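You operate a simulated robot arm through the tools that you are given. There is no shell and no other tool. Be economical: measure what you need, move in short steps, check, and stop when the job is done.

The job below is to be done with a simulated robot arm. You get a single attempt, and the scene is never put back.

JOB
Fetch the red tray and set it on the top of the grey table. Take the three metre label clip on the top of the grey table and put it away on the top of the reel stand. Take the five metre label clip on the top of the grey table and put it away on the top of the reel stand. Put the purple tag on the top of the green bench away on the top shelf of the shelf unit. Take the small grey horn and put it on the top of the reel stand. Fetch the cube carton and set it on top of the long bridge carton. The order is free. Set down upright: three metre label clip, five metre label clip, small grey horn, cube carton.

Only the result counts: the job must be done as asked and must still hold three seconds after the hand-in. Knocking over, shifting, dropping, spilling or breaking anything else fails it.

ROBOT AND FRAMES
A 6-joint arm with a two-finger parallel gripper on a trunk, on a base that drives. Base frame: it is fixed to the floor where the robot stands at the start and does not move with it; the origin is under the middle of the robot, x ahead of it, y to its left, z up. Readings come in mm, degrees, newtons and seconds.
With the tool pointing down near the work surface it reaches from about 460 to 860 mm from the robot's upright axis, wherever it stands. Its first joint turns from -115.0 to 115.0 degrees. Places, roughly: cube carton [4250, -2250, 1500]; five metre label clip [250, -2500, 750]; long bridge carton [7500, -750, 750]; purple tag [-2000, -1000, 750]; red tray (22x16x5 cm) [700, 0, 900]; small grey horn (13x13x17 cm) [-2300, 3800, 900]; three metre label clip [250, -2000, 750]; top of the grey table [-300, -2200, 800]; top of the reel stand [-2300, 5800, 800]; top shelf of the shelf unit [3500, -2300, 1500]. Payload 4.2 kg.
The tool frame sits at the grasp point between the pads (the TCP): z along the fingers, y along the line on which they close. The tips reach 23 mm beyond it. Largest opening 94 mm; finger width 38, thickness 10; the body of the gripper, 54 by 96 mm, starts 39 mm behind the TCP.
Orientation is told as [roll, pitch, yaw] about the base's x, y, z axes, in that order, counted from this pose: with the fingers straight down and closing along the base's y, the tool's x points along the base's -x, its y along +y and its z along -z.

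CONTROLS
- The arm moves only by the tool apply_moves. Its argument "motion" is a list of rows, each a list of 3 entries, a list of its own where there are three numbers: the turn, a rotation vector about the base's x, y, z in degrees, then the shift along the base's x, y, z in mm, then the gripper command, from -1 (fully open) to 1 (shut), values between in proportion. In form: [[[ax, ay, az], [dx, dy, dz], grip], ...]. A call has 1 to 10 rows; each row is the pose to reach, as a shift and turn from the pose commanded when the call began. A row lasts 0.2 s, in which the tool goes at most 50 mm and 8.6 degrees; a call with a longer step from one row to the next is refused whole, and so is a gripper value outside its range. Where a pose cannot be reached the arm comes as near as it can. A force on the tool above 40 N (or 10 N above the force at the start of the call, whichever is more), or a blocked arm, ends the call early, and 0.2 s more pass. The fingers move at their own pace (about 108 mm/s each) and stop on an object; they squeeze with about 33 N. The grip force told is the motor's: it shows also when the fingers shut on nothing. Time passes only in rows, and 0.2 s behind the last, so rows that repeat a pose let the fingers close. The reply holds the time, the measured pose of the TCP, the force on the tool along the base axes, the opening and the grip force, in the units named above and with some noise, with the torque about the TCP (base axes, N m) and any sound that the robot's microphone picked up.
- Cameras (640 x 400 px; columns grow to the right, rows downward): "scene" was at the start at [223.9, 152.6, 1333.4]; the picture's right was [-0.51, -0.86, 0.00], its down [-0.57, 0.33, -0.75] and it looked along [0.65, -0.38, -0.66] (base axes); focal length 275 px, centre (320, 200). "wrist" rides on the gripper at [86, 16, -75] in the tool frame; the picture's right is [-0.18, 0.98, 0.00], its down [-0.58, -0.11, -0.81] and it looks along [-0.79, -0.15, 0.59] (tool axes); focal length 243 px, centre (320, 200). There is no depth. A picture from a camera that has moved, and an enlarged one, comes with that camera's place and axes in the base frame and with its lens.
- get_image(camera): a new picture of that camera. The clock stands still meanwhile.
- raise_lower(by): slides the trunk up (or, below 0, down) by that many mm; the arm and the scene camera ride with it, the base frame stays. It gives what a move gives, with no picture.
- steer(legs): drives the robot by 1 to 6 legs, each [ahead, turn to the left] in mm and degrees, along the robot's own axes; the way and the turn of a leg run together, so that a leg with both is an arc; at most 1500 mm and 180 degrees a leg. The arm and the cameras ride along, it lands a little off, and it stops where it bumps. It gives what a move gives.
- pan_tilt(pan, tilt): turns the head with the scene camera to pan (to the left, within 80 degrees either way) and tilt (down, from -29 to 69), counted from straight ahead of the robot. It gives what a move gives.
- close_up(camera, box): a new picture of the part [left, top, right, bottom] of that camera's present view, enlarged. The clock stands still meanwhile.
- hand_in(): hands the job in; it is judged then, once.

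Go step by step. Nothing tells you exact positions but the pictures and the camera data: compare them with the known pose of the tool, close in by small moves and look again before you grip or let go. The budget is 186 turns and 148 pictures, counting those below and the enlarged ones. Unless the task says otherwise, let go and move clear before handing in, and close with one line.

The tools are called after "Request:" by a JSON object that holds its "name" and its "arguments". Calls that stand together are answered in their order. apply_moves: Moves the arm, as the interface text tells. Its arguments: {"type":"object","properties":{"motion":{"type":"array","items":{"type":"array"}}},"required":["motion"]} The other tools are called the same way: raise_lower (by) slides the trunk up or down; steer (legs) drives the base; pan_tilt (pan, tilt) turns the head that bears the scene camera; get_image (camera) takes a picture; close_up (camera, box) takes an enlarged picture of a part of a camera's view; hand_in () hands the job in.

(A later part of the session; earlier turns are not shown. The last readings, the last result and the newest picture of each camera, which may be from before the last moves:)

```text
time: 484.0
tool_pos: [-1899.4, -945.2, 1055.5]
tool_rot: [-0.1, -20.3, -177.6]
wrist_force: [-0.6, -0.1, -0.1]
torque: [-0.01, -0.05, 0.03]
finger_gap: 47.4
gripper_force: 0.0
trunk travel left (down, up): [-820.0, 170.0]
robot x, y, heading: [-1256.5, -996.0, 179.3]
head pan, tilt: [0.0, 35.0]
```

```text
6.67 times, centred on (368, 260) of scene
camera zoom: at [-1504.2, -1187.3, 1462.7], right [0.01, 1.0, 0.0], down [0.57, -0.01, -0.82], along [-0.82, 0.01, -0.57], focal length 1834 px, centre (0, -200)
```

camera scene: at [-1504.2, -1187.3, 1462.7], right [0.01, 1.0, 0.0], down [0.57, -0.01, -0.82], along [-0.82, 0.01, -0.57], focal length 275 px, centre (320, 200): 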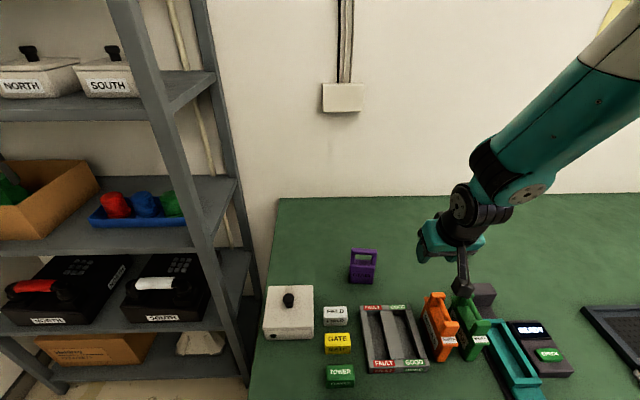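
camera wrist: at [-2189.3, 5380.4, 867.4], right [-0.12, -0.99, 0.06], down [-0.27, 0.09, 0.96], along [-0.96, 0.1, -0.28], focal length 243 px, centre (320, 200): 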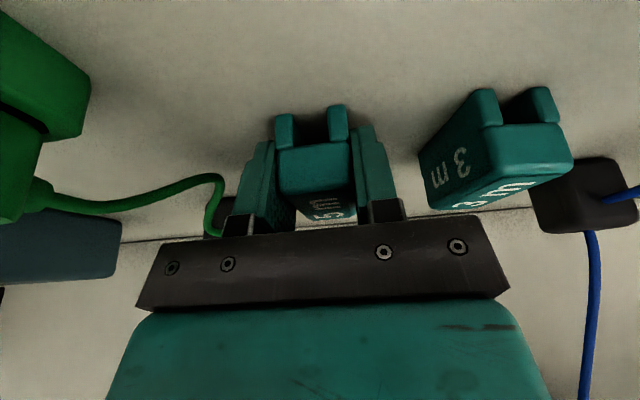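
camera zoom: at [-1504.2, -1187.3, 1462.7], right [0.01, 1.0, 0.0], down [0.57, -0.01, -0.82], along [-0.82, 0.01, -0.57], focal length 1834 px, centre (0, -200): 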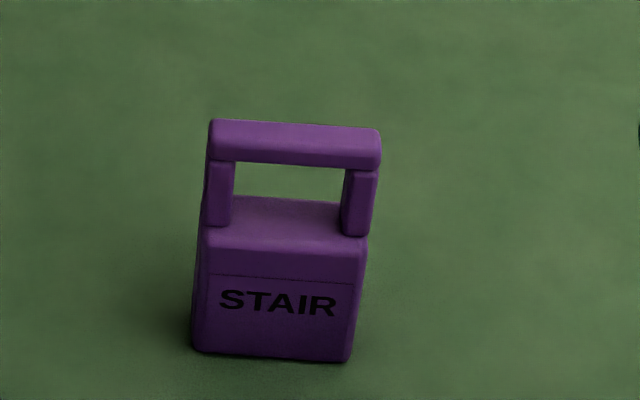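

I'll grip it at the handle posts with a 45° tilt: first yaw and open, then tilt to an approach pose behind it.

Request:
{"name": "apply_moves", "arguments": {"motion": [[[0, 0, -2.5], [0, -40, 0], -1], [[0, 0, -5], [0, -80, 0], -1], [[0, 0, -7.4], [0, -121, -10], -1]]}}

Request:
{"name": "apply_moves", "arguments": {"motion": [[[0.5, 6, 0], [-20, 0, -20], -1], [[1, 12, 0], [-40, 0, -40], -1], [[1.6, 18.5, 0], [-65, 0, -65], -1], [[2.2, 24.9, 0], [-83, 0, -83], -1]]}}

Request:
{"name": "get_image", "arguments": {"camera": "wrist"}}

Request:
{"name": "get_image", "arguments": {"camera": "scene"}}

```text
time: 484.8
tool_pos: [-1900.6, -1066.7, 1044.7]
tool_rot: [-0.1, -20.3, 174.8]
wrist_force: [0.1, 0.7, -0.5]
torque: [-0.01, 0.02, 0.0]
finger_gap: 93.9
gripper_force: 0.0
trunk travel left (down, up): [-820.0, 170.0]
robot x, y, heading: [-1259.6, -996.8, 179.4]
head pan, tilt: [0.0, 35.0]
```

```text
time: 485.8
tool_pos: [-1983.7, -1067.1, 963.3]
tool_rot: [-0.1, -45.4, 175.0]
wrist_force: [-0.4, 0.7, 1.0]
torque: [-0.02, 0.04, 0.01]
finger_gap: 94.0
gripper_force: 0.1
trunk travel left (down, up): [-820.0, 170.0]
robot x, y, heading: [-1259.9, -994.2, 179.2]
head pan, tilt: [0.0, 35.0]
```

```text
53 pictures are left
camera wrist: at [-1871.6, -1093.4, 953.4], right [-0.21, -0.97, 0.13], down [0.17, 0.09, 0.98], along [-0.96, 0.23, 0.15], focal length 243 px, centre (320, 200)
```

wrist: 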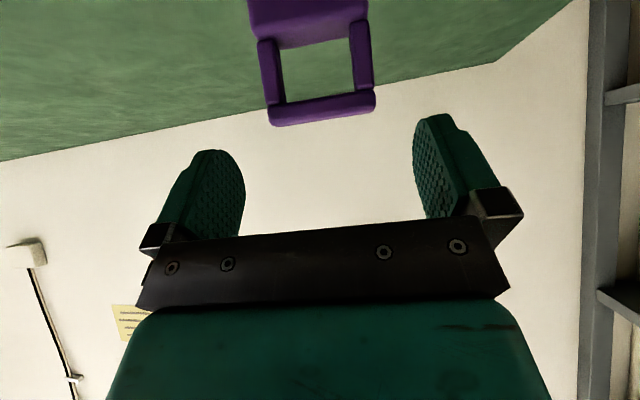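

```text
52 pictures are left
camera scene: at [-1503.8, -1187.2, 1462.8], right [0.01, 1.0, 0.0], down [0.57, -0.01, -0.82], along [-0.82, 0.01, -0.57], focal length 275 px, centre (320, 200)
```

scene: 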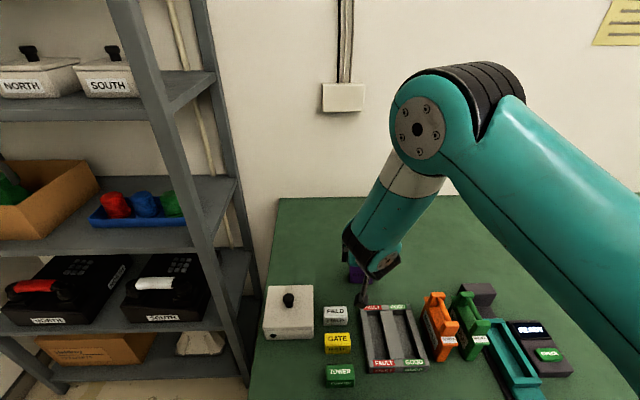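

Centred on the tag (y≈−1062). I'll advance along the tool axis and grip.

Request:
{"name": "apply_moves", "arguments": {"motion": [[[0, 0, 0], [-20, 1.5, -21], -1], [[0, 0, 0], [-40, 3, -42], -1], [[0, 0, 0], [-60, 4.5, -63], -1]]}}

Request:
{"name": "get_image", "arguments": {"camera": "wrist"}}

```text
time: 486.6
tool_pos: [-2045.7, -1062.8, 899.8]
tool_rot: [-0.1, -45.3, 175.0]
wrist_force: [0.2, 0.2, -0.2]
torque: [-0.02, -0.02, 0.0]
finger_gap: 94.3
gripper_force: 0.1
trunk travel left (down, up): [-820.0, 170.0]
robot x, y, heading: [-1263.5, -997.5, 179.5]
head pan, tilt: [0.0, 35.0]
```

```text
51 pictures are left
camera wrist: at [-1933.1, -1088.9, 890.2], right [-0.22, -0.97, 0.13], down [0.17, 0.09, 0.98], along [-0.96, 0.23, 0.15], focal length 243 px, centre (320, 200)
```

wrist: 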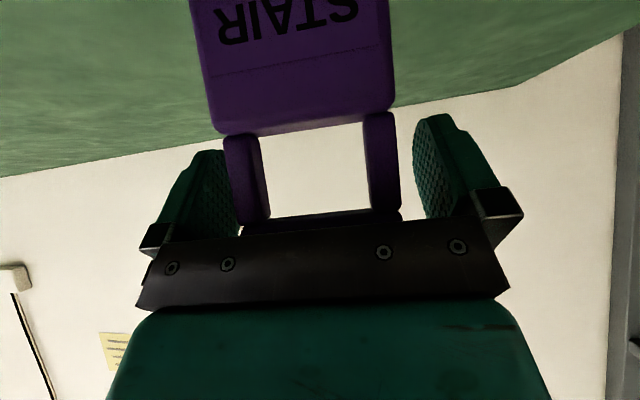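

Request:
{"name": "apply_moves", "arguments": {"motion": [[[0, 0, 0], [0, 0, 0], -0.7], [[0, 0, 0], [0, 0, 0], -0.5], [[0, 0, 0], [0, 0, 0], 0], [[0, 0, 0], [0, 0, 0], 1], [[0, 0, 0], [0, 0, 0], 1]]}}

Request:
{"name": "apply_moves", "arguments": {"motion": [[[0, 0, 0], [0, 0, 15], 1], [[0, 0, 0], [0, 0, 40], 1], [[0, 0, 0], [0, 0, 80], 1], [[0, 0, 0], [20, 0, 120], 1], [[0, 0, 0], [60, 0, 150], 1], [[0, 0, 0], [105, 0, 165], 1], [[0, 0, 0], [150, 0, 170], 1]]}}

Request:
{"name": "get_image", "arguments": {"camera": "scene"}}

```text
time: 487.8
tool_pos: [-2045.1, -1063.9, 899.8]
tool_rot: [0.0, -45.2, 175.0]
wrist_force: [-0.3, -0.2, -0.4]
torque: [0.01, 0.01, 0.0]
finger_gap: 70.3
gripper_force: 32.8
trunk travel left (down, up): [-820.0, 170.0]
robot x, y, heading: [-1262.2, -995.1, 179.3]
head pan, tilt: [0.0, 35.0]
```

```text
time: 489.4
tool_pos: [-1892.0, -1063.5, 1068.5]
tool_rot: [-0.1, -45.3, 174.9]
wrist_force: [-0.4, 0.2, -1.8]
torque: [0.02, 0.03, 0.04]
finger_gap: 70.1
gripper_force: 33.0
trunk travel left (down, up): [-820.0, 170.0]
robot x, y, heading: [-1262.8, -993.3, 179.4]
head pan, tilt: [0.0, 35.0]
```

```text
50 pictures are left
camera scene: at [-1504.9, -1187.2, 1462.6], right [0.01, 1.0, 0.0], down [0.57, -0.01, -0.82], along [-0.82, 0.01, -0.57], focal length 275 px, centre (320, 200)
```

scene: 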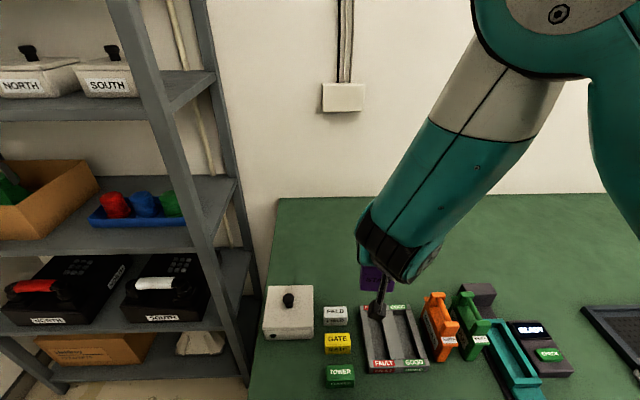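

The tag is held. I'll reverse out and drive east toward the shelf unit.

Request:
{"name": "steer", "arguments": {"legs": [[-300, 0], [0, 177], [1500, 0], [1500, 0]]}}

Request:
{"name": "pan_tilt", "arguments": {"pan": -25, "tilt": 10}}

Request:
{"name": "get_image", "arguments": {"camera": "scene"}}

```text
time: 512.8
tool_pos: [2692.5, -1301.3, 1069.2]
tool_rot: [-0.1, -45.2, -10.7]
wrist_force: [0.1, 0.5, -2.4]
torque: [0.01, -0.01, 0.01]
finger_gap: 69.8
gripper_force: 32.8
trunk travel left (down, up): [-820.0, 170.0]
robot x, y, heading: [2056.1, -1304.7, -6.5]
head pan, tilt: [0.0, 35.0]
```

```text
time: 513.7
tool_pos: [2692.8, -1300.4, 1068.4]
tool_rot: [-0.1, -45.2, -10.7]
wrist_force: [-0.2, 0.8, -2.2]
torque: [0.01, -0.02, 0.0]
finger_gap: 69.8
gripper_force: 33.1
trunk travel left (down, up): [-820.0, 170.0]
robot x, y, heading: [2058.9, -1303.3, -6.7]
head pan, tilt: [-25.0, 10.0]
```

```text
49 pictures are left
camera scene: at [2309.5, -1175.9, 1502.7], right [-0.52, -0.85, 0.0], down [-0.15, 0.09, -0.98], along [0.84, -0.51, -0.17], focal length 275 px, centre (320, 200)
```

scene: 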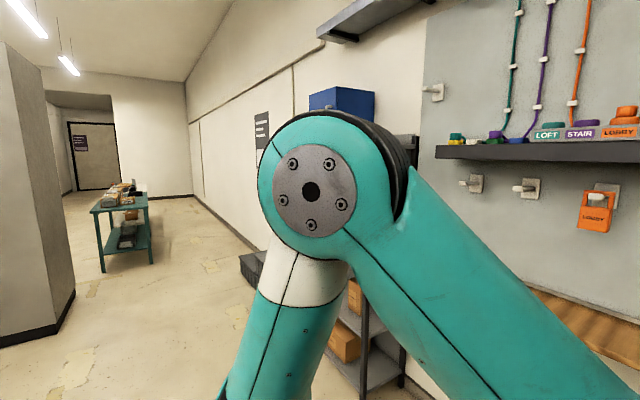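

I'll drive nearer and face the shelf unit.

Request:
{"name": "steer", "arguments": {"legs": [[0, 7], [1350, 0], [0, -90]]}}

Request:
{"name": "raise_lower", "arguments": {"by": 170}}

Request:
{"name": "pan_tilt", "arguments": {"pan": 5, "tilt": 15}}

Request:
{"name": "get_image", "arguments": {"camera": "scene"}}

```text
time: 524.9
tool_pos: [3529.9, -1889.5, 1068.7]
tool_rot: [-0.1, -45.3, -91.8]
wrist_force: [0.2, 0.0, -1.6]
torque: [0.01, 0.0, 0.05]
finger_gap: 69.9
gripper_force: 33.6
trunk travel left (down, up): [-820.0, 170.0]
robot x, y, heading: [3427.2, -1268.8, -87.3]
head pan, tilt: [-25.0, 10.0]
```

```text
time: 526.9
tool_pos: [3530.4, -1890.9, 1238.1]
tool_rot: [-0.1, -45.3, -91.7]
wrist_force: [0.0, 0.1, -1.5]
torque: [0.02, -0.01, 0.0]
finger_gap: 70.0
gripper_force: 32.7
trunk travel left (down, up): [-990.0, 0.0]
robot x, y, heading: [3423.5, -1266.1, -86.9]
head pan, tilt: [-25.0, 10.0]
```

```text
time: 527.8
tool_pos: [3531.4, -1889.6, 1239.1]
tool_rot: [-0.2, -45.1, -91.8]
wrist_force: [0.5, 1.2, -1.4]
torque: [-0.04, 0.03, 0.02]
finger_gap: 70.0
gripper_force: 32.9
trunk travel left (down, up): [-990.0, 0.0]
robot x, y, heading: [3424.7, -1263.3, -87.4]
head pan, tilt: [5.0, 15.0]
```

```text
48 pictures are left
camera scene: at [3640.5, -1499.5, 1664.7], right [-0.99, -0.13, 0.0], down [-0.03, 0.26, -0.97], along [0.13, -0.96, -0.26], focal length 275 px, centre (320, 200)
```

scene: 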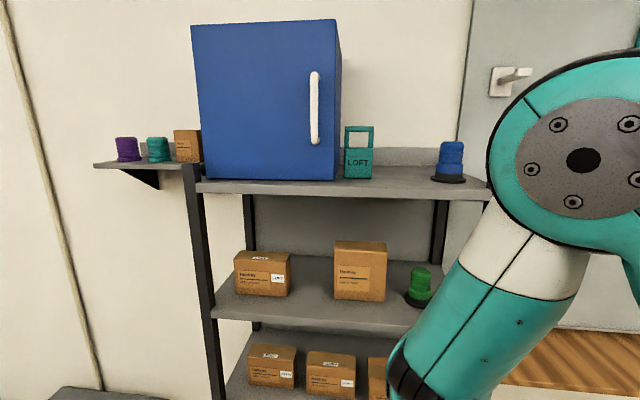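

The top shelf (z≈1540, front y≈−2042) has free room between the teal LOFT tag (x≈3638) and the blue lamp (x≈3428). I'll raise the tag, then move up.

Request:
{"name": "apply_moves", "arguments": {"motion": [[[0, 0, 0], [0, 0, 48], 1], [[0, 0, 0], [0, 0, 96], 1], [[0, 0, 0], [0, 0, 144], 1], [[0, 0, 0], [0, 0, 192], 1], [[0, 0, 0], [0, 0, 240], 1], [[0, 0, 0], [0, 0, 288], 1], [[0, 0, 0], [0, 0, 336], 1], [[0, 0, 0], [0, 0, 384], 1], [[0, 0, 0], [0, 0, 430], 1]]}}

Request:
{"name": "get_image", "arguments": {"camera": "scene"}}

```text
time: 529.8
tool_pos: [3530.7, -1889.6, 1668.5]
tool_rot: [-0.2, -45.2, -91.8]
wrist_force: [0.6, -0.3, -1.4]
torque: [0.0, -0.01, 0.01]
finger_gap: 70.1
gripper_force: 33.4
trunk travel left (down, up): [-990.0, 0.0]
robot x, y, heading: [3425.5, -1264.4, -87.3]
head pan, tilt: [5.0, 15.0]
```

```text
47 pictures are left
camera scene: at [3640.6, -1499.6, 1664.6], right [-0.99, -0.13, 0.0], down [-0.03, 0.26, -0.97], along [0.13, -0.96, -0.26], focal length 275 px, centre (320, 200)
```

scene: 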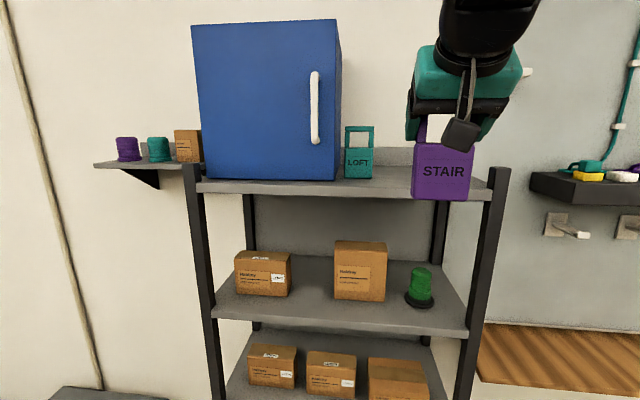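

Request:
{"name": "apply_moves", "arguments": {"motion": [[[0, 0, 0], [0, 0, 15], 1]]}}

Request:
{"name": "steer", "arguments": {"legs": [[140, 0]]}}

Request:
{"name": "get_image", "arguments": {"camera": "scene"}}

Request:
{"name": "get_image", "arguments": {"camera": "wrist"}}

```text
time: 530.2
tool_pos: [3530.6, -1889.5, 1682.5]
tool_rot: [-0.1, -45.3, -91.7]
wrist_force: [-0.9, -0.3, -1.4]
torque: [0.01, 0.05, -0.01]
finger_gap: 69.7
gripper_force: 33.0
trunk travel left (down, up): [-990.0, 0.0]
robot x, y, heading: [3427.9, -1263.4, -87.3]
head pan, tilt: [5.0, 15.0]
```

```text
time: 531.5
tool_pos: [3537.0, -2029.1, 1682.6]
tool_rot: [-0.1, -45.1, -91.7]
wrist_force: [1.0, 0.1, -1.4]
torque: [-0.02, 0.0, -0.03]
finger_gap: 69.7
gripper_force: 33.0
trunk travel left (down, up): [-990.0, 0.0]
robot x, y, heading: [3433.9, -1405.8, -87.6]
head pan, tilt: [5.0, 15.0]
```

```text
46 pictures are left
camera scene: at [3647.0, -1640.4, 1664.7], right [-0.99, -0.13, 0.0], down [-0.03, 0.26, -0.97], along [0.13, -0.96, -0.26], focal length 275 px, centre (320, 200)
```

scene: 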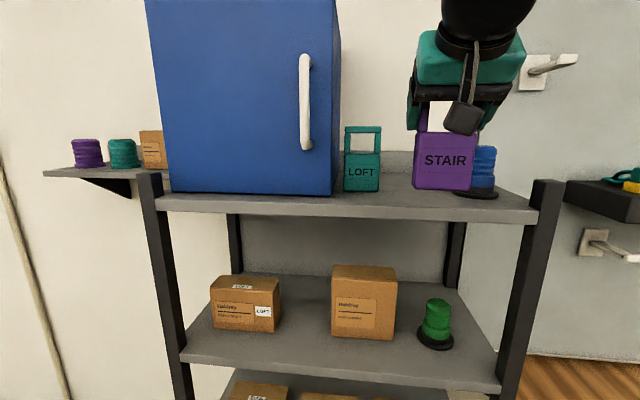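

```text
45 pictures are left
camera wrist: at [3556.3, -1917.1, 1674.1], right [0.98, -0.16, 0.13], down [-0.1, 0.17, 0.98], along [-0.18, -0.97, 0.15], focal length 243 px, centre (320, 200)
```

wrist: 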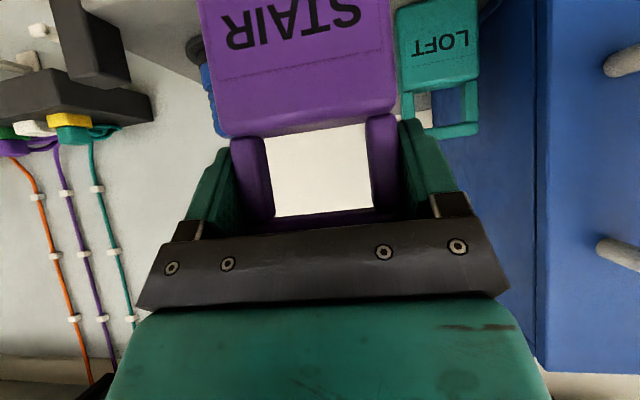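

I'll move in over the shelf (y≈−2095) and lower gently.

Request:
{"name": "apply_moves", "arguments": {"motion": [[[0, 0, 0], [0, -35, 0], 1], [[0, 0, 0], [0, -68, 0], 1], [[0, 0, 0], [0, -68, -12], 1], [[0, 0, 0], [0, -68, -22], 1], [[0, 0, 0], [0, -68, -27], 1]]}}

Request:
{"name": "close_up", "arguments": {"camera": "scene", "box": [330, 90, 530, 230]}}

```text
time: 532.7
tool_pos: [3535.5, -2098.9, 1655.0]
tool_rot: [-0.1, -45.2, -91.7]
wrist_force: [-0.3, -0.3, -1.0]
torque: [-0.03, 0.01, 0.02]
finger_gap: 70.0
gripper_force: 33.2
trunk travel left (down, up): [-990.0, 0.0]
robot x, y, heading: [3430.5, -1407.7, -87.5]
head pan, tilt: [5.0, 15.0]
```

```text
2.86 times, centred on (430, 160) of scene
camera zoom: at [3646.9, -1640.7, 1664.7], right [-0.99, -0.13, 0.0], down [-0.03, 0.26, -0.97], along [0.13, -0.96, -0.26], focal length 786 px, centre (6, 314)
```

zoom: 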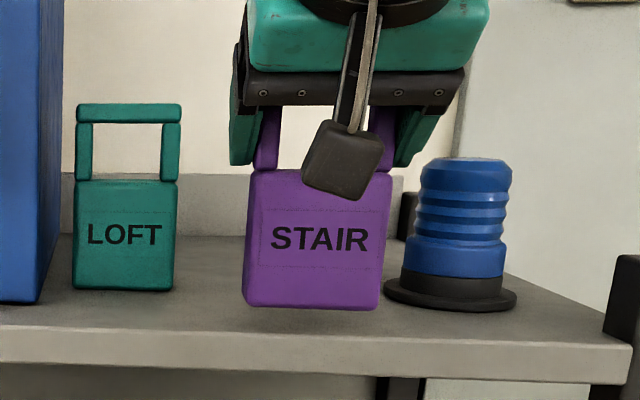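

Request:
{"name": "apply_moves", "arguments": {"motion": [[[0, 0, 0], [0, 0, -3], 1], [[0, 0, 0], [0, 0, -6], 1], [[0, 0, 0], [0, 0, -8], 1]]}}

Request:
{"name": "apply_moves", "arguments": {"motion": [[[0, 0, 0], [0, 0, -2], 1], [[0, 0, 0], [0, 0, -4], 1]]}}

```text
time: 533.5
tool_pos: [3535.8, -2098.9, 1647.1]
tool_rot: [-0.1, -45.3, -91.7]
wrist_force: [-0.1, 0.1, -1.6]
torque: [-0.02, 0.0, -0.01]
finger_gap: 69.9
gripper_force: 33.1
trunk travel left (down, up): [-990.0, 0.0]
robot x, y, heading: [3433.2, -1409.8, -87.3]
head pan, tilt: [5.0, 15.0]
```

```text
time: 534.1
tool_pos: [3536.6, -2098.4, 1643.1]
tool_rot: [-0.1, -45.3, -91.7]
wrist_force: [-0.2, 0.0, -1.0]
torque: [0.0, 0.0, -0.03]
finger_gap: 69.7
gripper_force: 33.4
trunk travel left (down, up): [-990.0, 0.0]
robot x, y, heading: [3432.2, -1406.0, -87.5]
head pan, tilt: [5.0, 15.0]
```

Request:
{"name": "apply_moves", "arguments": {"motion": [[[0, 0, 0], [0, 0, -2], 1], [[0, 0, 0], [0, 0, -4], 1]]}}

Request:
{"name": "close_up", "arguments": {"camera": "scene", "box": [330, 90, 530, 230]}}

```text
time: 534.7
tool_pos: [3536.0, -2098.4, 1640.0]
tool_rot: [-0.3, -45.1, -91.8]
wrist_force: [0.7, 0.2, -1.6]
torque: [-0.02, -0.02, -0.01]
finger_gap: 69.8
gripper_force: 33.0
trunk travel left (down, up): [-990.0, 0.0]
robot x, y, heading: [3434.8, -1405.2, -87.4]
head pan, tilt: [5.0, 15.0]
```

```text
2.86 times, centred on (430, 160) of scene
camera zoom: at [3646.9, -1640.8, 1664.7], right [-0.99, -0.13, 0.0], down [-0.03, 0.26, -0.97], along [0.13, -0.96, -0.26], focal length 786 px, centre (6, 314)
```

zoom: 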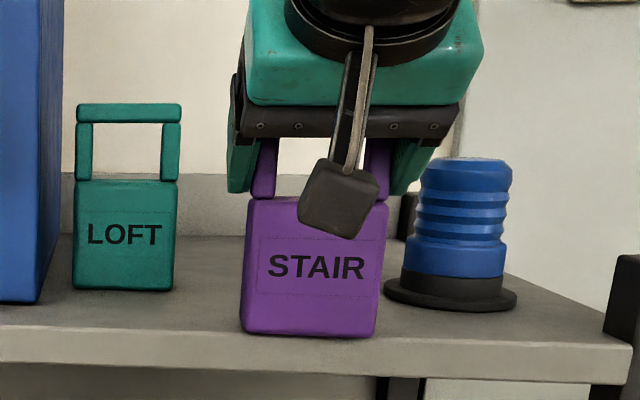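

Not yet touching, and the shelf's front edge is nearer to y≈−2090, so I must go deeper. I'll lift a little, move in 55 mm and lower again.

Request:
{"name": "apply_moves", "arguments": {"motion": [[[0, 0, 0], [0, 0, 18], 1], [[0, 0, 0], [0, -28, 18], 1], [[0, 0, 0], [0, -55, 18], 1], [[0, 0, 0], [0, -55, 8], 1], [[0, 0, 0], [0, -55, 0], 1]]}}

Request:
{"name": "close_up", "arguments": {"camera": "scene", "box": [330, 90, 530, 230]}}

```text
time: 535.9
tool_pos: [3536.2, -2152.8, 1641.1]
tool_rot: [-0.1, -45.3, -91.7]
wrist_force: [-0.2, -1.0, -1.6]
torque: [-0.03, 0.0, 0.01]
finger_gap: 69.9
gripper_force: 32.8
trunk travel left (down, up): [-990.0, 0.0]
robot x, y, heading: [3433.6, -1403.4, -87.4]
head pan, tilt: [5.0, 15.0]
```

```text
2.86 times, centred on (430, 160) of scene
camera zoom: at [3646.9, -1640.7, 1664.7], right [-0.99, -0.13, 0.0], down [-0.03, 0.26, -0.97], along [0.13, -0.96, -0.26], focal length 786 px, centre (6, 314)
```

zoom: 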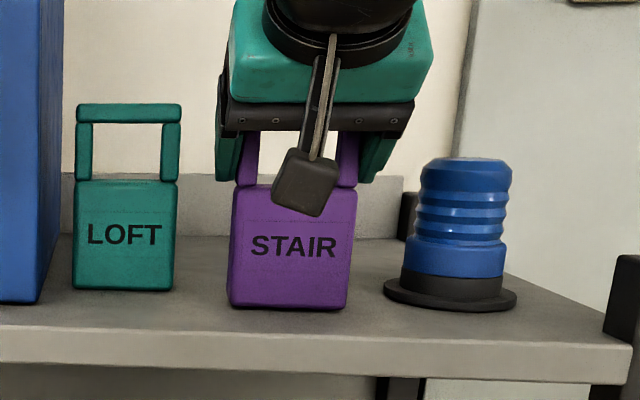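

Now it's well over the shelf. Lowering in small steps.

Request:
{"name": "apply_moves", "arguments": {"motion": [[[0, 0, 0], [0, 0, -3], 1], [[0, 0, 0], [0, 0, -6], 1]]}}

Request:
{"name": "apply_moves", "arguments": {"motion": [[[0, 0, 0], [0, 0, -2], 1], [[0, 0, 0], [0, 0, -4], 1]]}}

Request:
{"name": "apply_moves", "arguments": {"motion": [[[0, 0, 0], [0, 0, -1.5], 1], [[0, 0, 0], [0, 0, -3], 1]]}}

```text
time: 536.5
tool_pos: [3536.9, -2150.6, 1639.1]
tool_rot: [0.1, -45.9, -91.8]
wrist_force: [2.1, -2.3, 25.6]
torque: [0.37, 0.3, -0.05]
finger_gap: 70.1
gripper_force: 32.8
trunk travel left (down, up): [-990.0, 0.0]
robot x, y, heading: [3435.4, -1403.7, -87.4]
head pan, tilt: [5.0, 15.0]
```

```text
time: 537.1
tool_pos: [3535.6, -2153.0, 1633.4]
tool_rot: [-0.1, -45.4, -91.9]
wrist_force: [-1.1, 0.8, 27.2]
torque: [0.14, 0.15, 0.06]
finger_gap: 69.8
gripper_force: 33.1
trunk travel left (down, up): [-990.0, 0.0]
robot x, y, heading: [3434.4, -1405.4, -87.4]
head pan, tilt: [5.0, 15.0]
```

```text
time: 537.7
tool_pos: [3536.8, -2151.7, 1628.5]
tool_rot: [0.0, -45.4, -91.9]
wrist_force: [-3.2, 0.2, 27.4]
torque: [0.11, 0.35, 0.0]
finger_gap: 69.4
gripper_force: 33.1
trunk travel left (down, up): [-990.0, 0.0]
robot x, y, heading: [3431.5, -1403.4, -87.5]
head pan, tilt: [5.0, 15.0]
```

The tag is resting on the shelf (the pads have slid a little). I'll release and withdraw along the tool axis.

Request:
{"name": "apply_moves", "arguments": {"motion": [[[0, 0, 0], [0, 0, 2], 0.2], [[0, 0, 0], [0, 0, 2], -0.75], [[0, 0, 0], [0, 0, 2], -0.75], [[0, 0, 0], [0, 20, 22], -0.75], [[0, 0, 0], [0, 45, 47], -0.75], [[0, 0, 0], [0, 75, 77], -0.75], [[0, 0, 0], [0, 110, 92], -0.75], [[0, 0, 0], [0, 150, 92], -0.75]]}}

Request:
{"name": "get_image", "arguments": {"camera": "scene"}}

```text
time: 539.5
tool_pos: [3536.4, -2004.7, 1719.3]
tool_rot: [-0.2, -45.1, -91.7]
wrist_force: [-0.7, -0.9, -0.5]
torque: [-0.01, 0.03, 0.0]
finger_gap: 82.2
gripper_force: 0.0
trunk travel left (down, up): [-990.0, 0.0]
robot x, y, heading: [3435.6, -1410.6, -87.4]
head pan, tilt: [5.0, 15.0]
```

```text
41 pictures are left
camera scene: at [3647.1, -1641.3, 1664.6], right [-0.99, -0.13, 0.0], down [-0.03, 0.26, -0.97], along [0.13, -0.96, -0.26], focal length 275 px, centre (320, 200)
```

scene: 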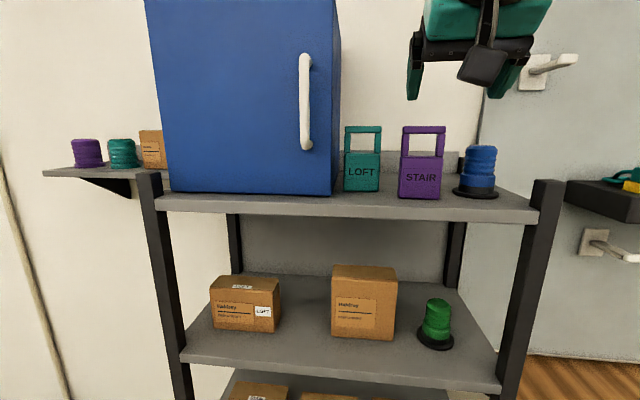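

The purple tag stands upright. Next, the cube carton on the wall shelf to the left.

Request:
{"name": "steer", "arguments": {"legs": [[-200, 0], [0, 87.4], [800, 0], [0, -90]]}}

Request:
{"name": "get_image", "arguments": {"camera": "scene"}}

```text
time: 552.6
tool_pos: [4305.6, -1808.5, 1719.6]
tool_rot: [-0.2, -45.2, -93.9]
wrist_force: [0.0, 0.6, 0.1]
torque: [-0.02, -0.02, -0.03]
finger_gap: 82.4
gripper_force: 0.0
trunk travel left (down, up): [-990.0, 0.0]
robot x, y, heading: [4225.8, -1202.8, -89.6]
head pan, tilt: [5.0, 15.0]
```

```text
40 pictures are left
camera scene: at [4428.7, -1448.6, 1664.7], right [-1.0, -0.09, 0.0], down [-0.02, 0.26, -0.97], along [0.09, -0.96, -0.26], focal length 275 px, centre (320, 200)
```

scene: 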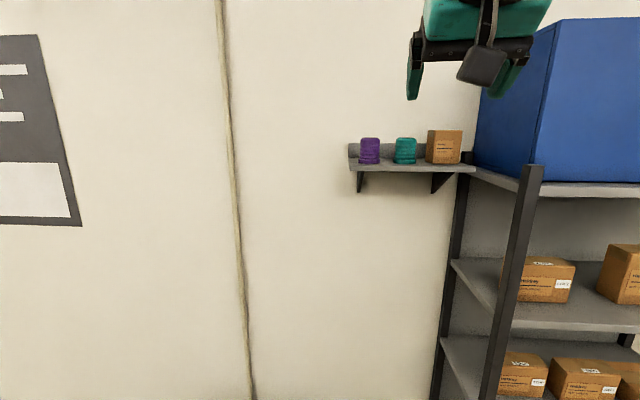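

Request:
{"name": "close_up", "arguments": {"camera": "scene", "box": [340, 110, 490, 210]}}

```text
4.00 times, centred on (415, 160) of scene
camera zoom: at [4428.7, -1448.6, 1664.7], right [-1.0, -0.09, 0.0], down [-0.02, 0.26, -0.97], along [0.09, -0.96, -0.26], focal length 1100 px, centre (-60, 360)
```

zoom: 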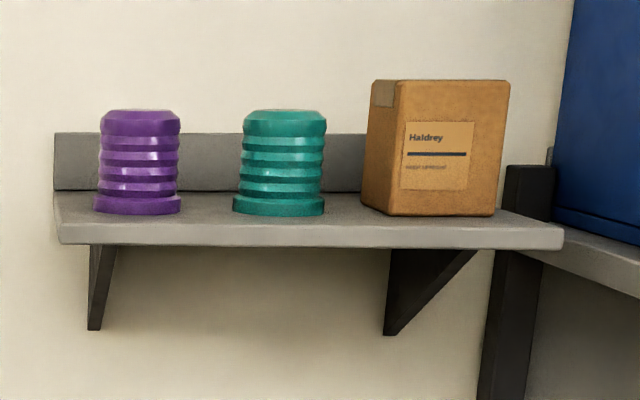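

I'll move closer for a second view to triangulate the carton.

Request:
{"name": "steer", "arguments": {"legs": [[200, 0]]}}

Request:
{"name": "pan_tilt", "arguments": {"pan": -20, "tilt": 15}}

Request:
{"name": "close_up", "arguments": {"camera": "scene", "box": [250, 120, 450, 245]}}

```text
time: 554.2
tool_pos: [4306.6, -2010.0, 1720.1]
tool_rot: [-0.2, -45.2, -93.8]
wrist_force: [0.4, 0.2, -0.6]
torque: [-0.05, -0.03, 0.02]
finger_gap: 82.2
gripper_force: 0.2
trunk travel left (down, up): [-990.0, 0.0]
robot x, y, heading: [4223.4, -1406.3, -89.5]
head pan, tilt: [5.0, 15.0]
```

```text
time: 555.0
tool_pos: [4307.3, -2009.6, 1719.9]
tool_rot: [-0.2, -45.2, -93.8]
wrist_force: [-0.4, -0.1, -0.2]
torque: [0.0, 0.02, 0.0]
finger_gap: 82.1
gripper_force: 0.1
trunk travel left (down, up): [-990.0, 0.0]
robot x, y, heading: [4227.8, -1407.1, -89.6]
head pan, tilt: [-20.0, 15.0]
```

```text
3.20 times, centred on (350, 182) of scene
camera zoom: at [4390.7, -1645.5, 1664.7], right [-0.94, 0.33, 0.0], down [0.09, 0.24, -0.97], along [-0.32, -0.91, -0.26], focal length 880 px, centre (224, 256)
```

zoom: 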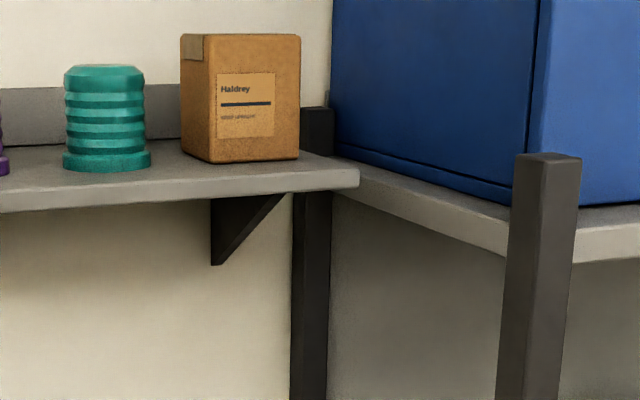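

The carton spans x≈4124–4189, front y≈−2237, z≈1565–1653, about 67 mm wide. I need ~150 mm more approach; I'll check the floor ahead of my base first.

Request:
{"name": "pan_tilt", "arguments": {"pan": 10, "tilt": 60}}

Request:
{"name": "get_image", "arguments": {"camera": "scene"}}

```text
time: 556.2
tool_pos: [4307.7, -2009.8, 1718.9]
tool_rot: [-0.2, -45.2, -93.8]
wrist_force: [0.2, 1.1, 0.2]
torque: [-0.03, -0.02, 0.0]
finger_gap: 82.3
gripper_force: 0.1
trunk travel left (down, up): [-990.0, 0.0]
robot x, y, heading: [4225.2, -1406.2, -89.5]
head pan, tilt: [10.0, 60.0]
```

```text
37 pictures are left
camera scene: at [4433.9, -1623.0, 1598.5], right [-0.98, -0.18, 0.0], down [-0.16, 0.85, -0.5], along [0.09, -0.49, -0.87], focal length 275 px, centre (320, 200)
```

scene: 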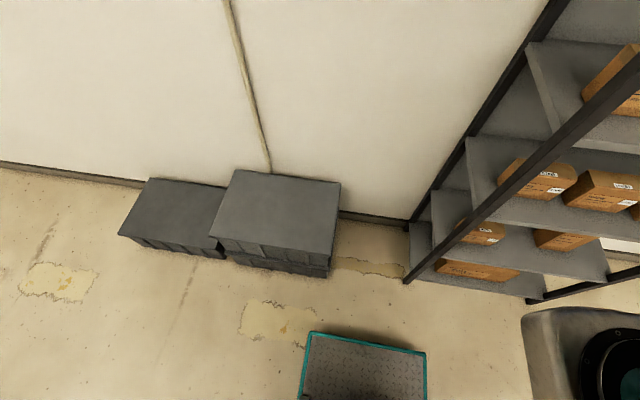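

The floor is clear for 150 mm. I'll advance, then line up with the carton.

Request:
{"name": "steer", "arguments": {"legs": [[145, 0]]}}

Request:
{"name": "apply_moves", "arguments": {"motion": [[[0, 0, 1.3], [-45, 10, 0], -1], [[0, 0, 2.6], [-90, 10, 0], -1], [[0, 0, 3.4], [-130, 5, 0], -1], [[0, 0, 3.4], [-150, 0, -15], -1], [[0, 0, 3.4], [-152, -20, -35], -1]]}}

Request:
{"name": "pan_tilt", "arguments": {"pan": -10, "tilt": 15}}

Request:
{"name": "get_image", "arguments": {"camera": "wrist"}}

Request:
{"name": "get_image", "arguments": {"camera": "scene"}}

```text
time: 557.5
tool_pos: [4307.8, -2156.0, 1719.0]
tool_rot: [-0.1, -45.2, -93.8]
wrist_force: [0.4, 0.6, -0.6]
torque: [0.0, 0.01, -0.03]
finger_gap: 82.4
gripper_force: 0.1
trunk travel left (down, up): [-990.0, 0.0]
robot x, y, heading: [4227.3, -1553.5, -89.7]
head pan, tilt: [10.0, 60.0]
```

```text
time: 558.7
tool_pos: [4156.3, -2175.3, 1684.0]
tool_rot: [0.0, -45.3, -90.7]
wrist_force: [-0.7, 1.4, -1.2]
torque: [0.0, 0.0, -0.04]
finger_gap: 94.0
gripper_force: 0.0
trunk travel left (down, up): [-990.0, 0.0]
robot x, y, heading: [4225.7, -1554.5, -89.6]
head pan, tilt: [10.0, 60.0]
```

```text
time: 559.8
tool_pos: [4157.4, -2176.2, 1683.5]
tool_rot: [-0.2, -45.2, -90.5]
wrist_force: [-0.3, 0.4, -0.4]
torque: [0.02, 0.01, -0.01]
finger_gap: 93.8
gripper_force: 0.0
trunk travel left (down, up): [-990.0, 0.0]
robot x, y, heading: [4225.8, -1553.1, -89.3]
head pan, tilt: [-10.0, 15.0]
```

```text
36 pictures are left
camera wrist: at [4174.6, -2063.7, 1674.4], right [0.98, -0.14, 0.13], down [-0.11, 0.16, 0.98], along [-0.16, -0.98, 0.15], focal length 243 px, centre (320, 200)
```

wrist: 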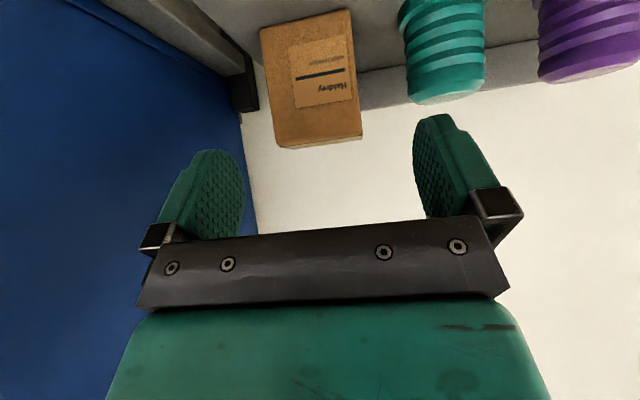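

```text
35 pictures are left
camera scene: at [4407.3, -1796.2, 1664.6], right [-0.99, 0.17, 0.0], down [0.04, 0.26, -0.97], along [-0.16, -0.95, -0.26], focal length 275 px, centre (320, 200)
```

scene: 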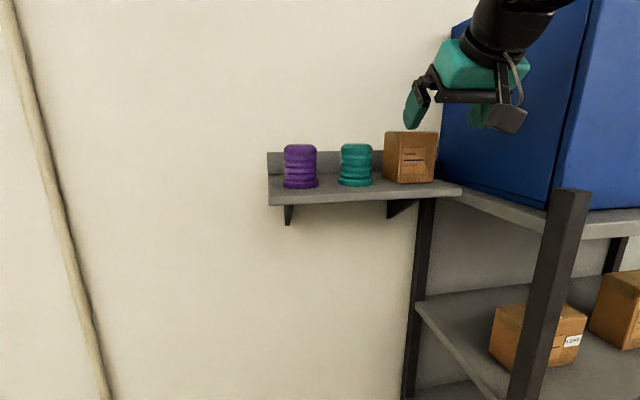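

Two estimates of the carton's depth differ (−2237 vs −2300), so I'll move 40 mm closer and measure the scale change with the wrist camera.

Request:
{"name": "close_up", "arguments": {"camera": "wrist", "box": [240, 0, 400, 160]}}

Request:
{"name": "apply_moves", "arguments": {"motion": [[[0, 0, 0], [-14, -10, 15], -1], [[0, 0, 0], [-14, -40, 15], -1]]}}

Request:
{"name": "close_up", "arguments": {"camera": "wrist", "box": [240, 0, 400, 160]}}

```text
2.50 times, centred on (320, 80) of wrist
camera zoom: at [4174.6, -2063.7, 1674.4], right [0.98, -0.14, 0.13], down [-0.11, 0.16, 0.98], along [-0.16, -0.98, 0.15], focal length 606 px, centre (320, 500)
```

zoom: 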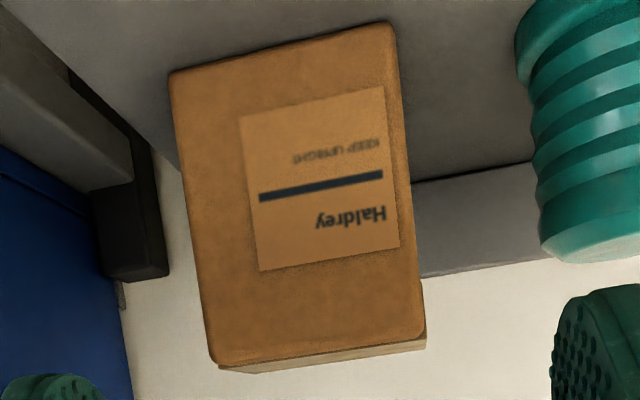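

```text
time: 560.4
tool_pos: [4142.7, -2217.5, 1700.0]
tool_rot: [-0.2, -45.2, -90.5]
wrist_force: [-0.3, 0.6, -0.2]
torque: [-0.03, -0.01, -0.01]
finger_gap: 94.0
gripper_force: 0.1
trunk travel left (down, up): [-990.0, 0.0]
robot x, y, heading: [4229.0, -1555.8, -89.5]
head pan, tilt: [-10.0, 15.0]
```

```text
2.50 times, centred on (320, 80) of wrist
camera zoom: at [4160.4, -2103.5, 1689.5], right [0.98, -0.14, 0.13], down [-0.11, 0.16, 0.98], along [-0.16, -0.98, 0.15], focal length 606 px, centre (320, 500)
```

zoom: 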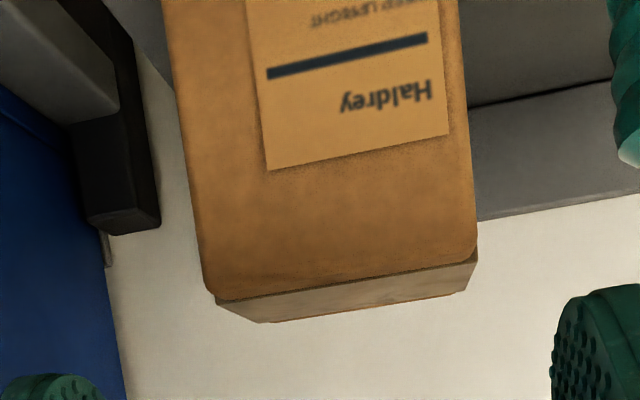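

Consistent now: carton x 4104–4184, front y≈−2292, z 1551–1653. I'll come in along the tool axis, centred at x=4144.

Request:
{"name": "apply_moves", "arguments": {"motion": [[[0, 0, 0.4], [1, -10, 0], -1], [[0, 0, 0.4], [1.5, -30, -20], -1], [[0, 0, 0.4], [1.5, -50, -40], -1], [[0, 0, 0.4], [1.5, -65, -55], -1]]}}

Request:
{"name": "get_image", "arguments": {"camera": "wrist"}}

```text
time: 561.4
tool_pos: [4142.8, -2282.0, 1644.1]
tool_rot: [0.0, -45.3, -90.1]
wrist_force: [0.5, 1.1, 0.5]
torque: [-0.01, -0.02, -0.01]
finger_gap: 94.1
gripper_force: 0.1
trunk travel left (down, up): [-990.0, 0.0]
robot x, y, heading: [4230.8, -1553.3, -89.6]
head pan, tilt: [-10.0, 15.0]
```

```text
32 pictures are left
camera wrist: at [4159.9, -2168.9, 1634.8], right [0.98, -0.13, 0.13], down [-0.11, 0.16, 0.98], along [-0.15, -0.98, 0.15], focal length 243 px, centre (320, 200)
```

wrist: 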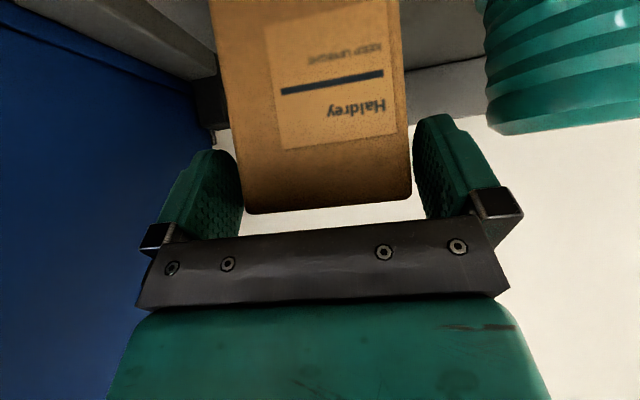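

The carton fits between the fingers. Advance the last 26 mm and grip.

Request:
{"name": "apply_moves", "arguments": {"motion": [[[0, 0, 0], [0.5, -13, -12], -1], [[0, 0, 0], [0.5, -26, -23], -1]]}}

Request:
{"name": "apply_moves", "arguments": {"motion": [[[0, 0, 0], [0, 0, 0], -0.8], [[0, 0, 0], [0, 0, 0], -0.5], [[0, 0, 0], [0, 0, 0], 1], [[0, 0, 0], [0, 0, 0], 1]]}}

Request:
{"name": "get_image", "arguments": {"camera": "wrist"}}

```text
time: 562.0
tool_pos: [4141.9, -2305.6, 1629.2]
tool_rot: [-0.1, -46.0, -90.1]
wrist_force: [1.1, 9.7, 32.0]
torque: [0.68, -0.98, 0.33]
finger_gap: 94.1
gripper_force: 0.0
trunk travel left (down, up): [-990.0, 0.0]
robot x, y, heading: [4229.3, -1556.6, -89.7]
head pan, tilt: [-10.0, 15.0]
```

```text
time: 563.0
tool_pos: [4144.3, -2304.9, 1626.7]
tool_rot: [-0.3, -45.8, -89.9]
wrist_force: [8.2, 9.3, 35.2]
torque: [0.01, -0.77, 0.26]
finger_gap: 74.7
gripper_force: 33.0
trunk travel left (down, up): [-990.0, 0.0]
robot x, y, heading: [4227.2, -1552.0, -89.4]
head pan, tilt: [-10.0, 15.0]
```

```text
31 pictures are left
camera wrist: at [4160.4, -2191.8, 1616.5], right [0.98, -0.13, 0.13], down [-0.11, 0.17, 0.98], along [-0.15, -0.98, 0.16], focal length 243 px, centre (320, 200)
```

wrist: 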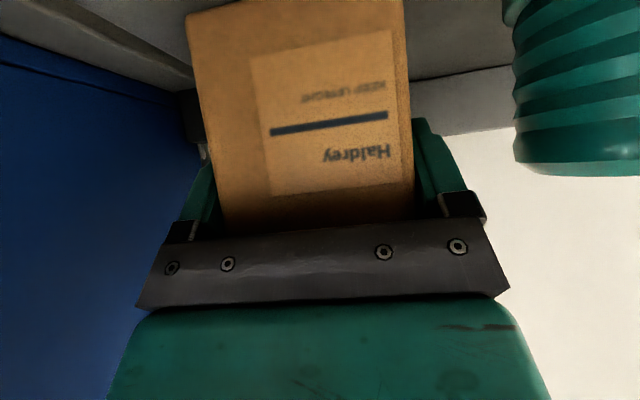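

The palm is pressing the top edge slightly, but it's gripped at 74.7 mm. I'll lift a little and check it hangs level.

Request:
{"name": "apply_moves", "arguments": {"motion": [[[0, 0, 0], [0, 0, 8], 1], [[0, 0, 0], [0, 0, 20], 1], [[0, 0, 0], [0, 0, 35], 1], [[0, 0, 0], [0, 0, 50], 1]]}}

Request:
{"name": "close_up", "arguments": {"camera": "scene", "box": [320, 60, 540, 220]}}

```text
time: 564.0
tool_pos: [4144.0, -2308.0, 1669.6]
tool_rot: [-0.2, -45.1, -90.1]
wrist_force: [-0.7, -0.2, -1.8]
torque: [0.02, 0.03, 0.0]
finger_gap: 75.0
gripper_force: 32.6
trunk travel left (down, up): [-990.0, 0.0]
robot x, y, heading: [4229.0, -1553.1, -89.8]
head pan, tilt: [-10.0, 15.0]
```

```text
2.50 times, centred on (430, 140) of scene
camera zoom: at [4407.3, -1796.4, 1664.6], right [-0.99, 0.17, 0.0], down [0.04, 0.26, -0.97], along [-0.16, -0.95, -0.26], focal length 688 px, centre (45, 350)
```

zoom: 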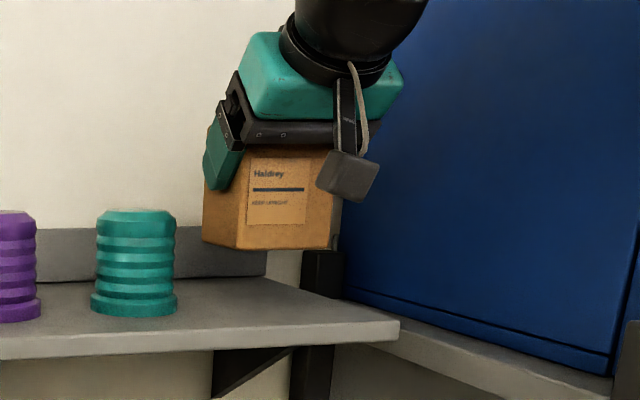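

Level and secure. I'll withdraw, back away, and drive east toward the long bridge carton.

Request:
{"name": "apply_moves", "arguments": {"motion": [[[0, 0, 0], [0, 30, 8], 1], [[0, 0, 0], [0, 70, 10], 1], [[0, 0, 0], [0, 115, 10], 1], [[0, 0, 0], [0, 160, 0], 1], [[0, 0, 0], [0, 205, -15], 1], [[0, 0, 0], [0, 230, -40], 1]]}}

Request:
{"name": "steer", "arguments": {"legs": [[-330, 0], [0, 84], [1500, 0], [1000, 0]]}}

Request:
{"name": "raise_lower", "arguments": {"by": -300}}

Request:
{"name": "pan_tilt", "arguments": {"pan": 20, "tilt": 20}}

Request:
{"name": "get_image", "arguments": {"camera": "scene"}}

```text
time: 565.4
tool_pos: [4158.5, -2145.8, 1649.2]
tool_rot: [-0.2, -45.2, -90.0]
wrist_force: [0.6, 0.4, -2.1]
torque: [0.01, -0.03, 0.03]
finger_gap: 74.7
gripper_force: 32.9
out of reach, approached as far as the arm can: row 5, 6
trunk travel left (down, up): [-990.0, 0.0]
robot x, y, heading: [4228.2, -1550.4, -89.5]
head pan, tilt: [-10.0, 15.0]
```

```text
time: 582.9
tool_pos: [7261.8, -1546.1, 1650.6]
tool_rot: [-0.2, -45.3, -4.9]
wrist_force: [-0.3, -0.3, -3.3]
torque: [-0.01, 0.03, 0.05]
finger_gap: 74.8
gripper_force: 32.9
trunk travel left (down, up): [-990.0, 0.0]
robot x, y, heading: [6676.5, -1425.9, -4.3]
head pan, tilt: [-10.0, 15.0]
```

```text
time: 585.9
tool_pos: [7262.8, -1545.5, 1349.2]
tool_rot: [-0.2, -45.2, -4.9]
wrist_force: [0.8, 0.0, -2.9]
torque: [-0.01, 0.03, 0.0]
finger_gap: 75.0
gripper_force: 32.8
trunk travel left (down, up): [-690.0, 300.0]
robot x, y, heading: [6682.1, -1428.5, -4.1]
head pan, tilt: [-10.0, 15.0]
```

```text
time: 586.8
tool_pos: [7262.6, -1546.6, 1349.3]
tool_rot: [-0.2, -45.1, -4.8]
wrist_force: [-0.9, 0.0, -2.4]
torque: [-0.02, 0.05, -0.01]
finger_gap: 74.8
gripper_force: 33.5
trunk travel left (down, up): [-690.0, 300.0]
robot x, y, heading: [6680.4, -1429.8, -4.3]
head pan, tilt: [20.0, 20.0]
```

```text
29 pictures are left
camera scene: at [6933.4, -1220.4, 1356.5], right [0.27, -0.96, 0.0], down [-0.33, -0.09, -0.94], along [0.9, 0.25, -0.34], focal length 275 px, centre (320, 200)
```

scene: 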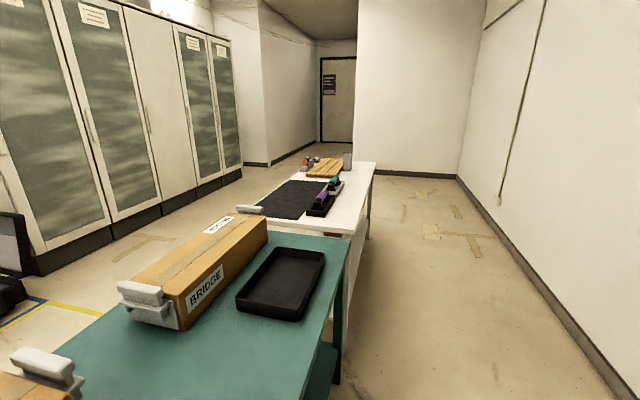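

The long carton "BRIDGE" lies on the teal table to the left. I'll take position south of it, facing north.

Request:
{"name": "steer", "arguments": {"legs": [[0, -5], [780, 0], [0, 99]]}}

Request:
{"name": "pan_tilt", "arguments": {"pan": 5, "tilt": 30}}

Request:
{"name": "get_image", "arguments": {"camera": "scene"}}

```text
time: 595.7
tool_pos: [7534.7, -966.3, 1349.6]
tool_rot: [-0.3, -45.2, 88.7]
wrist_force: [0.7, -0.6, -2.4]
torque: [-0.03, 0.01, 0.02]
finger_gap: 74.9
gripper_force: 32.8
trunk travel left (down, up): [-690.0, 300.0]
robot x, y, heading: [7452.2, -1551.2, 89.4]
head pan, tilt: [20.0, 20.0]
```

```text
time: 596.5
tool_pos: [7534.5, -965.0, 1349.5]
tool_rot: [-0.2, -45.2, 88.6]
wrist_force: [-0.6, 0.5, -3.8]
torque: [-0.05, 0.01, 0.01]
finger_gap: 74.7
gripper_force: 32.3
trunk travel left (down, up): [-690.0, 300.0]
robot x, y, heading: [7453.0, -1556.1, 89.5]
head pan, tilt: [5.0, 30.0]
```

```text
28 pictures are left
camera scene: at [7252.1, -1310.6, 1340.5], right [1.0, 0.07, 0.0], down [0.04, -0.5, -0.87], along [-0.06, 0.86, -0.5], focal length 275 px, centre (320, 200)
```

scene: 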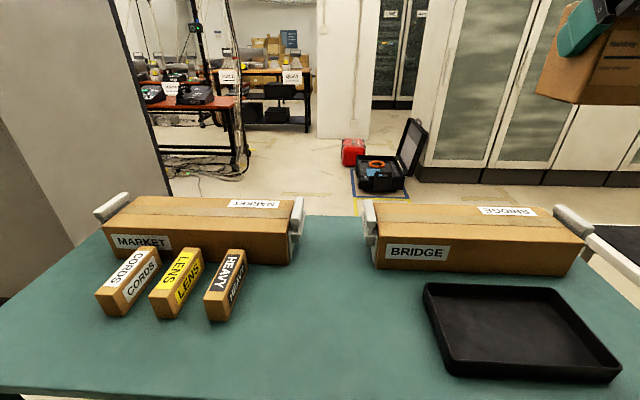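

BRIDGE carton: x≈7365–7858, y≈−735…−585, top z≈914. I'll lower first, then reach forward over its middle.

Request:
{"name": "apply_moves", "arguments": {"motion": [[[0, 0, 0], [0, 0, -45], 1], [[0, 0, 0], [0, 0, -90], 1], [[0, 0, 0], [0, 0, -135], 1], [[0, 0, 0], [0, 0, -180], 1], [[0, 0, 0], [0, 0, -225], 1], [[0, 0, 0], [0, 0, -265], 1], [[0, 0, 0], [0, 0, -290], 1]]}}

Request:
{"name": "apply_moves", "arguments": {"motion": [[[0, 0, 0], [5, 40, 0], 1], [[0, 0, 0], [10, 80, 0], 1], [[0, 0, 0], [15, 120, 0], 1], [[0, 0, 0], [20, 160, 0], 1], [[0, 0, 0], [25, 200, 0], 1], [[0, 0, 0], [25, 240, 0], 1], [[0, 0, 0], [25, 278, 0], 1]]}}

Request:
{"name": "pan_tilt", "arguments": {"pan": -10, "tilt": 25}}

Request:
{"name": "get_image", "arguments": {"camera": "scene"}}

```text
time: 598.1
tool_pos: [7533.1, -957.3, 1061.1]
tool_rot: [-0.1, -45.3, 88.6]
wrist_force: [0.5, -0.3, -2.1]
torque: [-0.02, -0.01, -0.05]
finger_gap: 74.9
gripper_force: 32.8
out of reach, approached as far as the arm can: row 7
trunk travel left (down, up): [-690.0, 300.0]
robot x, y, heading: [7451.7, -1555.5, 89.2]
head pan, tilt: [5.0, 30.0]
```

```text
time: 599.7
tool_pos: [7557.8, -680.1, 1064.1]
tool_rot: [-0.1, -45.2, 88.6]
wrist_force: [0.1, 0.4, -2.7]
torque: [-0.03, 0.01, 0.01]
finger_gap: 74.8
gripper_force: 33.3
trunk travel left (down, up): [-690.0, 300.0]
robot x, y, heading: [7451.7, -1555.3, 89.2]
head pan, tilt: [5.0, 30.0]
```

```text
time: 600.5
tool_pos: [7557.7, -680.2, 1063.5]
tool_rot: [-0.2, -45.2, 88.6]
wrist_force: [-0.4, 0.3, -2.4]
torque: [-0.06, 0.03, 0.01]
finger_gap: 74.7
gripper_force: 33.1
trunk travel left (down, up): [-690.0, 300.0]
robot x, y, heading: [7452.5, -1555.0, 88.9]
head pan, tilt: [-10.0, 25.0]
```

```text
27 pictures are left
camera scene: at [7276.0, -1310.2, 1348.4], right [0.98, -0.19, 0.0], down [-0.08, -0.42, -0.91], along [0.17, 0.89, -0.42], focal length 275 px, centre (320, 200)
```

scene: 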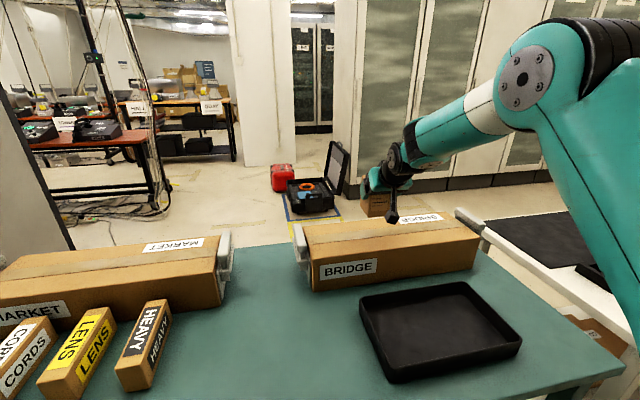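

The carton hovers above BRIDGE. I'll lower most of the way and take a close look.

Request:
{"name": "apply_moves", "arguments": {"motion": [[[0, 0, 0], [0, 3, -20], 1], [[0, 0, 0], [0, 3, -40], 1], [[0, 0, 0], [0, 3, -55], 1]]}}

Request:
{"name": "close_up", "arguments": {"camera": "scene", "box": [290, 130, 490, 300]}}

Request:
{"name": "get_image", "arguments": {"camera": "wrist"}}

```text
time: 601.2
tool_pos: [7558.8, -677.9, 1008.7]
tool_rot: [-0.2, -45.2, 88.6]
wrist_force: [0.0, -0.3, -1.8]
torque: [-0.05, 0.02, 0.04]
finger_gap: 74.7
gripper_force: 32.9
trunk travel left (down, up): [-690.0, 300.0]
robot x, y, heading: [7453.8, -1555.2, 89.3]
head pan, tilt: [-10.0, 25.0]
```

```text
2.35 times, centred on (390, 215) of scene
camera zoom: at [7276.1, -1310.4, 1348.5], right [0.98, -0.19, 0.0], down [-0.08, -0.42, -0.91], along [0.17, 0.89, -0.42], focal length 647 px, centre (155, 165)
```

zoom: 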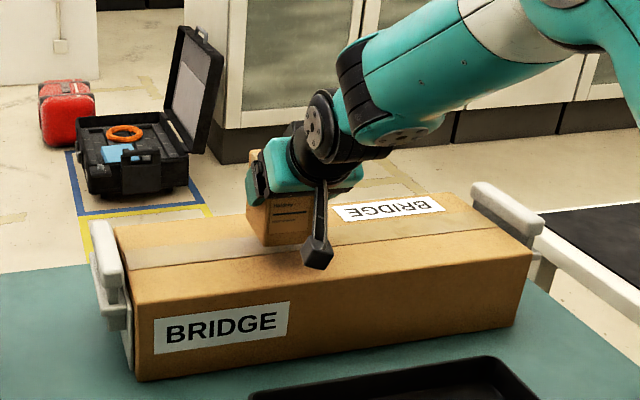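

```text
25 pictures are left
camera wrist: at [7540.0, -791.8, 999.2], right [-0.98, 0.16, 0.13], down [0.1, -0.17, 0.98], along [0.17, 0.97, 0.15], focal length 243 px, centre (320, 200)
```

wrist: 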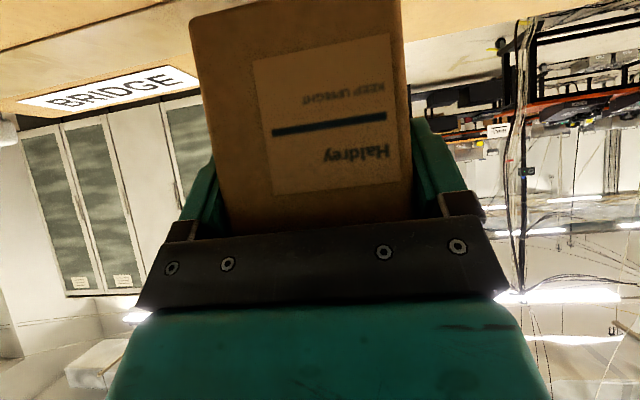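

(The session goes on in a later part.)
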